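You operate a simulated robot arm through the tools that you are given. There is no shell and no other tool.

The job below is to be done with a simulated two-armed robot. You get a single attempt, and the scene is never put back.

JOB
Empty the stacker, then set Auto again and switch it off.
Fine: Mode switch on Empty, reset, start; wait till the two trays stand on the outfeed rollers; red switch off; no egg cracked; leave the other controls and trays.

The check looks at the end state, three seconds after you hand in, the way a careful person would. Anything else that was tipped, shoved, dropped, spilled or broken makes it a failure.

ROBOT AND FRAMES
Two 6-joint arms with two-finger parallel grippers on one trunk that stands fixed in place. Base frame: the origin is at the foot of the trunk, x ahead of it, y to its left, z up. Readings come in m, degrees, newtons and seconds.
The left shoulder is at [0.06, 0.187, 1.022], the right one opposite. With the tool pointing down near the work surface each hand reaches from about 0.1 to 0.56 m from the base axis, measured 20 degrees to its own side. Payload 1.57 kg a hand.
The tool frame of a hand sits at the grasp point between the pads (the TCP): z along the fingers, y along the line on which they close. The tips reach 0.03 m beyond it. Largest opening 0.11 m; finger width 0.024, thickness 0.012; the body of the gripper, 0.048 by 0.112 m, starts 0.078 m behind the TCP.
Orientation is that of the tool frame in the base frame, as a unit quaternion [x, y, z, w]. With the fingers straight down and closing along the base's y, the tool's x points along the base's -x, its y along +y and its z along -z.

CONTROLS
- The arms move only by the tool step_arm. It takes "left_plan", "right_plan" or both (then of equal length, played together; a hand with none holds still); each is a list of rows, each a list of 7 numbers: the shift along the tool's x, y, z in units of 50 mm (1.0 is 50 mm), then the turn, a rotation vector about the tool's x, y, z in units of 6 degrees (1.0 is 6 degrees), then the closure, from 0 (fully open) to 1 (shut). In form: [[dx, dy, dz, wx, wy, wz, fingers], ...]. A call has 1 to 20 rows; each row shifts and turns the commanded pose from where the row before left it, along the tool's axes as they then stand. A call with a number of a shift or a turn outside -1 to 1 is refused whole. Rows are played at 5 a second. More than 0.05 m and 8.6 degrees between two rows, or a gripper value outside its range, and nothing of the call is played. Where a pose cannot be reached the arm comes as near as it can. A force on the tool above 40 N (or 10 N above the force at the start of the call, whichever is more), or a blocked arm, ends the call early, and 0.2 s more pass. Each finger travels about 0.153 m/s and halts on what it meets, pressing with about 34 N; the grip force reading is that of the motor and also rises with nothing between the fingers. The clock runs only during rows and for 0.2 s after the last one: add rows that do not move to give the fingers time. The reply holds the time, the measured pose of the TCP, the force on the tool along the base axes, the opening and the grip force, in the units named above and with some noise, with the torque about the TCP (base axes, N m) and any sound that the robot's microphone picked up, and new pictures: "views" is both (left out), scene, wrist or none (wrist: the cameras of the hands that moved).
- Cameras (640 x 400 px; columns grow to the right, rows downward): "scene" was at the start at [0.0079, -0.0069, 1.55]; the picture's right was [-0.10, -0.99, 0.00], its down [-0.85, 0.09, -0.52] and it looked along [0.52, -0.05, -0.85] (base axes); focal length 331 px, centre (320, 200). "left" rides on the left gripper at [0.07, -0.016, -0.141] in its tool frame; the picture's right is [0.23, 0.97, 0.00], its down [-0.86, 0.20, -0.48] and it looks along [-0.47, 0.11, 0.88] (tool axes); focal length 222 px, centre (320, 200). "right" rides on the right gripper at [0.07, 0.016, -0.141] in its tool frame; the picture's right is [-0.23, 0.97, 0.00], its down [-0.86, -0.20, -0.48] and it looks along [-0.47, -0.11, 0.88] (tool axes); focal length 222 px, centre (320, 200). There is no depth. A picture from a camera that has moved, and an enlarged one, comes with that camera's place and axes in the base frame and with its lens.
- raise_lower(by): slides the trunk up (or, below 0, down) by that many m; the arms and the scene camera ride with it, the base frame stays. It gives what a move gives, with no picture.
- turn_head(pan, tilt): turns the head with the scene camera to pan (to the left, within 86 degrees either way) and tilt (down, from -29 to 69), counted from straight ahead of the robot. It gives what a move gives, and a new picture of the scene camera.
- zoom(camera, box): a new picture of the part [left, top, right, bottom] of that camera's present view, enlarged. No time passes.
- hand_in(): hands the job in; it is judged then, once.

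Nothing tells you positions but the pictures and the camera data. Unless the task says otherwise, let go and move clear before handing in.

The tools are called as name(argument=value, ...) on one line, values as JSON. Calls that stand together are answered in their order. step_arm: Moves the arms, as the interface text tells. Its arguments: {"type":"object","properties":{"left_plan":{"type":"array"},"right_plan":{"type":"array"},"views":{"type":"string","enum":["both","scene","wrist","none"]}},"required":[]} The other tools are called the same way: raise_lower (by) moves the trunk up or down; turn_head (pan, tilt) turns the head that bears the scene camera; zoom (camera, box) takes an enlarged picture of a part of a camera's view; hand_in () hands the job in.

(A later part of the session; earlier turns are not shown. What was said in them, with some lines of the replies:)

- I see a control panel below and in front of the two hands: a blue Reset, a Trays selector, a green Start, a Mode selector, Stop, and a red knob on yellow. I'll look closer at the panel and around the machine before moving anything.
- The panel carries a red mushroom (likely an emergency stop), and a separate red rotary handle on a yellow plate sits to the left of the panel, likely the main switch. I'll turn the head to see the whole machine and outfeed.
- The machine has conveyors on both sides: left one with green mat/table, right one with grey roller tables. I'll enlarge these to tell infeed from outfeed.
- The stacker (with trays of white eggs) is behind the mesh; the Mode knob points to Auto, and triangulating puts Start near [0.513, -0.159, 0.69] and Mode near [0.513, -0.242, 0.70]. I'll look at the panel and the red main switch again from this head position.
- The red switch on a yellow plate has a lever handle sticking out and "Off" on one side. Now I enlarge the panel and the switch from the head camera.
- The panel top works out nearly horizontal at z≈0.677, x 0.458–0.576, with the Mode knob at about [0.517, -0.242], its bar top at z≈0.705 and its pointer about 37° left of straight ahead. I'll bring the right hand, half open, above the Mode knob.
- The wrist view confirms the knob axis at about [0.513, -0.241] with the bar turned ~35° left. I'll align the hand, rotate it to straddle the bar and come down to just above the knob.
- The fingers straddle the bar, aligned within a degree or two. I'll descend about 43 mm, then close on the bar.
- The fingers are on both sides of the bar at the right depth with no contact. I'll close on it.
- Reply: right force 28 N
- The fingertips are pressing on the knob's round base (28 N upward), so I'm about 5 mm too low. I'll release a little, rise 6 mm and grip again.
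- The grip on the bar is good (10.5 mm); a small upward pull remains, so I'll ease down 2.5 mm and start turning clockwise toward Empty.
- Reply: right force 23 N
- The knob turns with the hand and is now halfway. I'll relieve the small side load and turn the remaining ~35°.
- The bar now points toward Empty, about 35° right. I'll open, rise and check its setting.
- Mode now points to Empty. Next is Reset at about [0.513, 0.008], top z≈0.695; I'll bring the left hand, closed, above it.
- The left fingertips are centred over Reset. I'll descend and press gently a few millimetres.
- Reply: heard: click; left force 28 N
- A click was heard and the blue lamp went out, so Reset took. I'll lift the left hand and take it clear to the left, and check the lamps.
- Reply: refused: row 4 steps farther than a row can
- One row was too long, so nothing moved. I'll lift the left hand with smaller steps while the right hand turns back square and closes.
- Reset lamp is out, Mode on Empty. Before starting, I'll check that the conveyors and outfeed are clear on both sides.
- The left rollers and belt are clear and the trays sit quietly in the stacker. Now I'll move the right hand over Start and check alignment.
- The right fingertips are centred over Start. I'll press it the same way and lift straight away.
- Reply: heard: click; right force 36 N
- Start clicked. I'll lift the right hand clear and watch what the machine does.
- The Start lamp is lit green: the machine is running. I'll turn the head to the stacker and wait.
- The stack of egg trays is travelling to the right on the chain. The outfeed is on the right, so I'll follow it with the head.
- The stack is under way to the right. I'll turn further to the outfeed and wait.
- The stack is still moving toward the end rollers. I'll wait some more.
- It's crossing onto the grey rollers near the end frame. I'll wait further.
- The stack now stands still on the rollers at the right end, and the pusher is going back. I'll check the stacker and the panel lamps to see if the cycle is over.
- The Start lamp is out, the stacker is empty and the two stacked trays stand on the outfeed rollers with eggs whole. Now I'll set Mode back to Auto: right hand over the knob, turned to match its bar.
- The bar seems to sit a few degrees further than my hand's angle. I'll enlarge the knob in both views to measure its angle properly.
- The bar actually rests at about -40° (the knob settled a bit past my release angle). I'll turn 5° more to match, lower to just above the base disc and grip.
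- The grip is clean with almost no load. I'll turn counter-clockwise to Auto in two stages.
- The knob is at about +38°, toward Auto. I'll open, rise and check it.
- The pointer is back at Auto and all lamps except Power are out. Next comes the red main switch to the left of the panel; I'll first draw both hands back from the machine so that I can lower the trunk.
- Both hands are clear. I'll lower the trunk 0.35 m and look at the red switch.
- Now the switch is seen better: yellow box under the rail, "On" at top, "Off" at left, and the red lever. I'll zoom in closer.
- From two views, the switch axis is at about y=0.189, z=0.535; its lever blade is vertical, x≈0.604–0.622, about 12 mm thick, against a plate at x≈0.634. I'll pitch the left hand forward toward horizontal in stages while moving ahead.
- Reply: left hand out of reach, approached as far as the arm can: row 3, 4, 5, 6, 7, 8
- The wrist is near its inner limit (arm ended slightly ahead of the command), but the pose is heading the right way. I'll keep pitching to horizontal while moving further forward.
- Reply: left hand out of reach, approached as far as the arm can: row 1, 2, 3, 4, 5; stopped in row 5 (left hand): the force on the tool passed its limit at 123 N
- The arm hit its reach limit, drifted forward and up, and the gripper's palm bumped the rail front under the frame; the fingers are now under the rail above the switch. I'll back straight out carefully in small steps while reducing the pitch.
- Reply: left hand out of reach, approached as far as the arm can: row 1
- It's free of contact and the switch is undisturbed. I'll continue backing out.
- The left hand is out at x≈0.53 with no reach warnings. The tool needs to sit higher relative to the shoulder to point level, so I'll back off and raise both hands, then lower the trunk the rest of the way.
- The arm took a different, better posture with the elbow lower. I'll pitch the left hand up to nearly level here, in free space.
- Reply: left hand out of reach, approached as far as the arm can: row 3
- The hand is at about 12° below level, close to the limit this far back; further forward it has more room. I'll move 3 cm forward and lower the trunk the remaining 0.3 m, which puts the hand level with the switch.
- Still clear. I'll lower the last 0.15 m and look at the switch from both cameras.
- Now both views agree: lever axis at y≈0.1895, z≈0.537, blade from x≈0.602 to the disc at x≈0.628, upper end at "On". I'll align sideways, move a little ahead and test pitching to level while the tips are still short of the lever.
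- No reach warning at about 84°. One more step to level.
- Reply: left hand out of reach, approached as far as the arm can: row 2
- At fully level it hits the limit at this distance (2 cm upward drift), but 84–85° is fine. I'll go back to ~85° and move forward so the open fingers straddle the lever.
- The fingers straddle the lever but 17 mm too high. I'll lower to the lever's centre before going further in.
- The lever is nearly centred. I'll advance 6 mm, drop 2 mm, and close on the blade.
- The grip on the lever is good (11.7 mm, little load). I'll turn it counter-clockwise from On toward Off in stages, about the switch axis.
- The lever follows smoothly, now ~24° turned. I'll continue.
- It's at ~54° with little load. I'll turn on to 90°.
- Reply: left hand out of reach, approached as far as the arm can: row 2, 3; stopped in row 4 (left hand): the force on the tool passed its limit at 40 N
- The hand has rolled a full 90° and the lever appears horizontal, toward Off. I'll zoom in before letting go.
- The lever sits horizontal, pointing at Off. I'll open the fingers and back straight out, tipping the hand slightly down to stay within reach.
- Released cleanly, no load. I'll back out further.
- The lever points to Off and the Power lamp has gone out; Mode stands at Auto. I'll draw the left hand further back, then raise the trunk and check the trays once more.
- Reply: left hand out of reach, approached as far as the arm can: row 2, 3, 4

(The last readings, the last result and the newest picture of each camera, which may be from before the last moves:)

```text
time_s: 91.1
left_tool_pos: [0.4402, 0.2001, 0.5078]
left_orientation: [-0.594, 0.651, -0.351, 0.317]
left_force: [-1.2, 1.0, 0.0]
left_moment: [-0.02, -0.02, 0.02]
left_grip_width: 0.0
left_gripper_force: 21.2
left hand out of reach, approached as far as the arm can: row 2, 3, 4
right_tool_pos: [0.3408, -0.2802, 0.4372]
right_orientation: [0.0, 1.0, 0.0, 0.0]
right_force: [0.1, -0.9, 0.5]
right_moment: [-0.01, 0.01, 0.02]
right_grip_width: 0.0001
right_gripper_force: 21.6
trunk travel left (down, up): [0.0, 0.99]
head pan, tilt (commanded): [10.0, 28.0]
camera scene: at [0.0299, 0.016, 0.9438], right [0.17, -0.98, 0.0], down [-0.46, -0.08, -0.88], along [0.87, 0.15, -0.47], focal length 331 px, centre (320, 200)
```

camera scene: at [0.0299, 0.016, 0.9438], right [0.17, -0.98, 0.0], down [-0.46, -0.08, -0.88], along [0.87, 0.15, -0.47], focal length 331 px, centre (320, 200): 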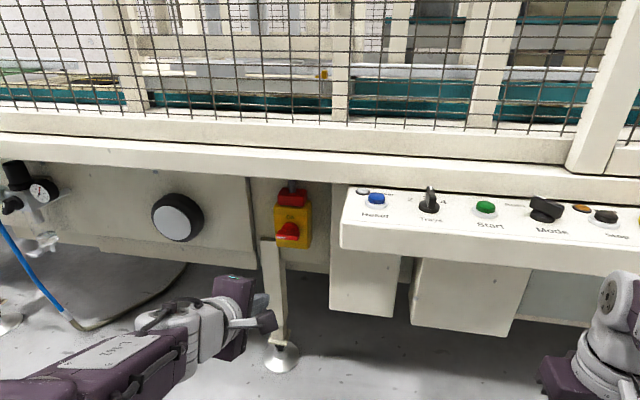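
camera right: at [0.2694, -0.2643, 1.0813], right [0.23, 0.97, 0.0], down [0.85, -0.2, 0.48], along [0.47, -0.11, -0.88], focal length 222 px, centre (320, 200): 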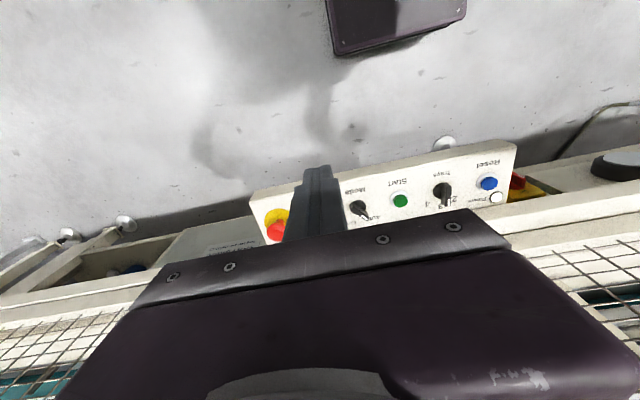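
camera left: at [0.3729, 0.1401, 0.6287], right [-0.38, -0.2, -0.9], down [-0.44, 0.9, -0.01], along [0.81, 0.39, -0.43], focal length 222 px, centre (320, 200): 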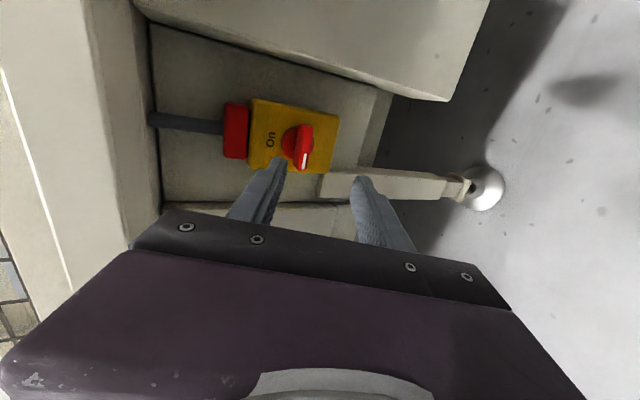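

The left hand is clear with about 10 cm to the rail. I'll raise the trunk back and inspect the outfeed and panel.

raise_lower(by=0.35)

raise_lower(by=0.3)

turn_head(pan=-48, tilt=28)

zoom(camera="scene", box=[385, 110, 465, 160])

turn_head(pan=0, tilt=55)

zoom(camera="scene", box=[290, 205, 480, 267])

zoom(camera="scene", box=[230, 205, 310, 255])

```text
time_s: 94.5
left_tool_pos: [0.439, 0.2003, 0.8576]
left_orientation: [-0.595, 0.651, -0.351, 0.316]
left_force: [0.0, -0.1, -0.3]
left_moment: [-0.01, -0.05, 0.01]
left_grip_width: 0.0
left_gripper_force: 20.8
right_tool_pos: [0.3409, -0.2805, 0.7879]
right_orientation: [0.001, 1.0, 0.0, -0.001]
right_force: [-0.3, 0.8, -0.4]
right_moment: [0.0, 0.03, 0.01]
right_grip_width: 0.0001
right_gripper_force: 21.3
trunk travel left (down, up): [-0.35, 0.64]
head pan, tilt (commanded): [10.0, 28.0]
```

```text
time_s: 97.5
left_tool_pos: [0.4404, 0.2023, 1.1564]
left_orientation: [-0.594, 0.651, -0.351, 0.317]
left_force: [0.3, 0.6, 0.4]
left_moment: [0.0, -0.05, 0.0]
left_grip_width: 0.0001
left_gripper_force: 21.5
right_tool_pos: [0.3411, -0.2795, 1.0885]
right_orientation: [0.0, 1.0, 0.0, 0.0]
right_force: [0.2, -0.2, 0.1]
right_moment: [0.01, 0.03, 0.02]
right_grip_width: 0.0001
right_gripper_force: 21.3
trunk travel left (down, up): [-0.65, 0.34]
head pan, tilt (commanded): [10.0, 28.0]
```

```text
time_s: 98.8
left_tool_pos: [0.441, 0.201, 1.1576]
left_orientation: [-0.594, 0.651, -0.35, 0.318]
left_force: [0.8, 0.7, -0.2]
left_moment: [-0.02, -0.03, 0.01]
left_grip_width: 0.0001
left_gripper_force: 22.1
right_tool_pos: [0.342, -0.2788, 1.088]
right_orientation: [-0.001, 1.0, 0.0, 0.0]
right_force: [0.2, -0.2, 0.4]
right_moment: [0.01, 0.0, -0.04]
right_grip_width: 0.0001
right_gripper_force: 21.9
trunk travel left (down, up): [-0.65, 0.34]
head pan, tilt (commanded): [-48.0, 28.0]
camera scene: at [0.0011, -0.0675, 1.5938], right [-0.74, -0.67, 0.0], down [-0.31, 0.35, -0.88], along [0.59, -0.66, -0.47], focal length 331 px, centre (320, 200)
```

scene: 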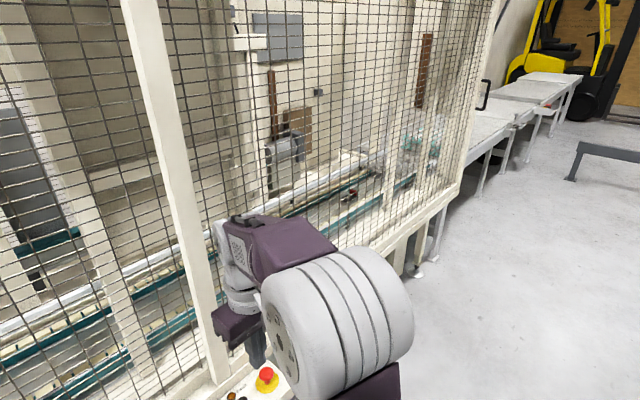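

```text
8.00 times, centred on (425, 135) of scene
camera zoom: at [0.0011, -0.0675, 1.5938], right [-0.74, -0.67, 0.0], down [-0.31, 0.35, -0.88], along [0.59, -0.66, -0.47], focal length 2648 px, centre (-520, 720)
```

zoom: 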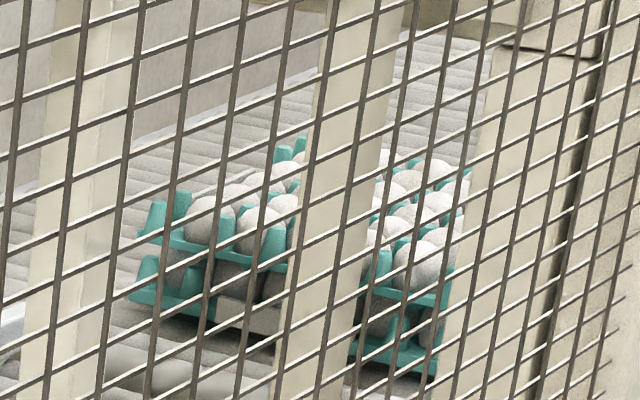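

```text
time_s: 99.9
left_tool_pos: [0.4399, 0.2003, 1.1566]
left_orientation: [-0.595, 0.651, -0.35, 0.317]
left_force: [-0.2, -0.2, -0.1]
left_moment: [0.0, -0.03, 0.06]
left_grip_width: 0.0
left_gripper_force: 21.2
right_tool_pos: [0.3411, -0.2793, 1.088]
right_orientation: [0.001, 1.0, -0.001, 0.0]
right_force: [0.0, 0.3, -0.2]
right_moment: [-0.01, -0.02, 0.0]
right_grip_width: 0.0
right_gripper_force: 21.8
trunk travel left (down, up): [-0.65, 0.34]
head pan, tilt (commanded): [0.0, 55.0]
camera scene: at [0.0122, 0.0001, 1.5546], right [0.0, -1.0, 0.0], down [-0.82, 0.0, -0.57], along [0.57, 0.0, -0.82], focal length 331 px, centre (320, 200)
```

scene: 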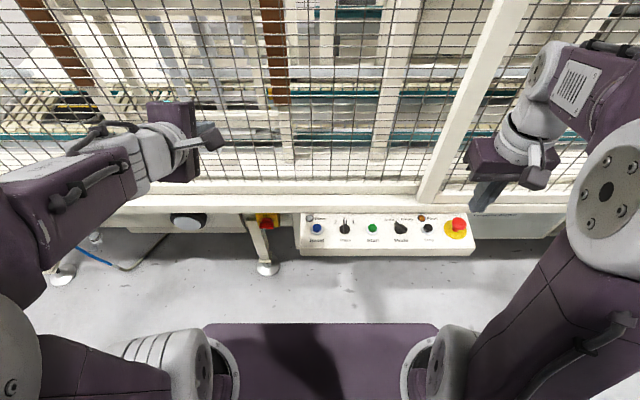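

```text
3.37 times, centred on (385, 236) of scene
camera zoom: at [0.0122, 0.0001, 1.5546], right [0.0, -1.0, 0.0], down [-0.82, 0.0, -0.57], along [0.57, 0.0, -0.82], focal length 1115 px, centre (101, 79)
```

zoom: 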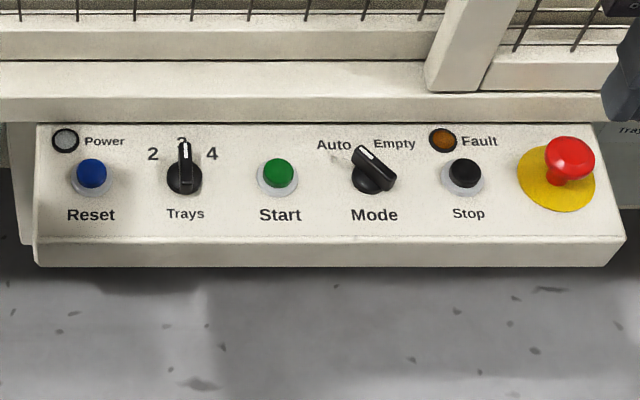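

```text
8.00 times, centred on (270, 230) of scene
camera zoom: at [0.0122, 0.0001, 1.5546], right [0.0, -1.0, 0.0], down [-0.82, 0.0, -0.57], along [0.57, 0.0, -0.82], focal length 2648 px, centre (720, -40)
```

zoom: 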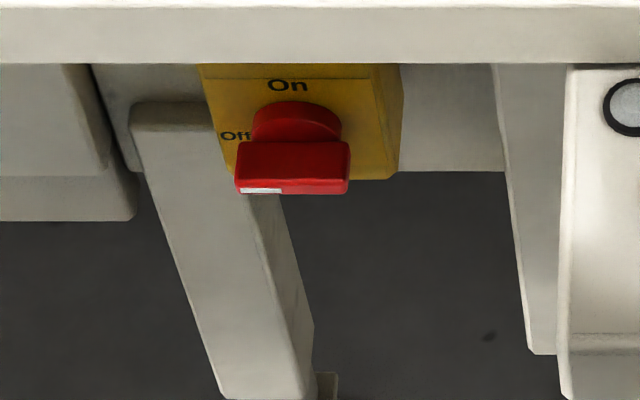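

Everything checks out: both trays stand stacked on the outfeed rollers with the eggs whole, and Mode is on Auto. The red switch is at Off with the Power lamp out, the other controls are as they were, and both hands are clear. I'm handing in.

hand_in()

```text
The job is handed in.
```

The stacker is empty, Mode is back on Auto and the red main switch is off. I have handed the job in but have not seen the check's result.

- **Emptying:** I turned Mode to Empty, then pressed Reset and Start, each with a click. I waited until both trays stood, one on the other, on the outfeed rollers at the right end. Through the mesh I could see no cracked egg.
- **Switching off:** Mode points to Auto, the red lever is horizontal at Off, and the Power lamp is out.
- **Other controls and trays:** The Trays selector still shows 3. I did not touch Stop, the emergency stop or the other trays.
- **Contact with the machine:** While I was bringing the left hand to the red switch, the arm ran out of reach and drifted. The gripper bumped the front of the machine's frame rail above the switch, peaking at 123 N. I backed out and saw nothing moved or damaged.

Both hands are clear of the machine and the trunk is back at its starting height.
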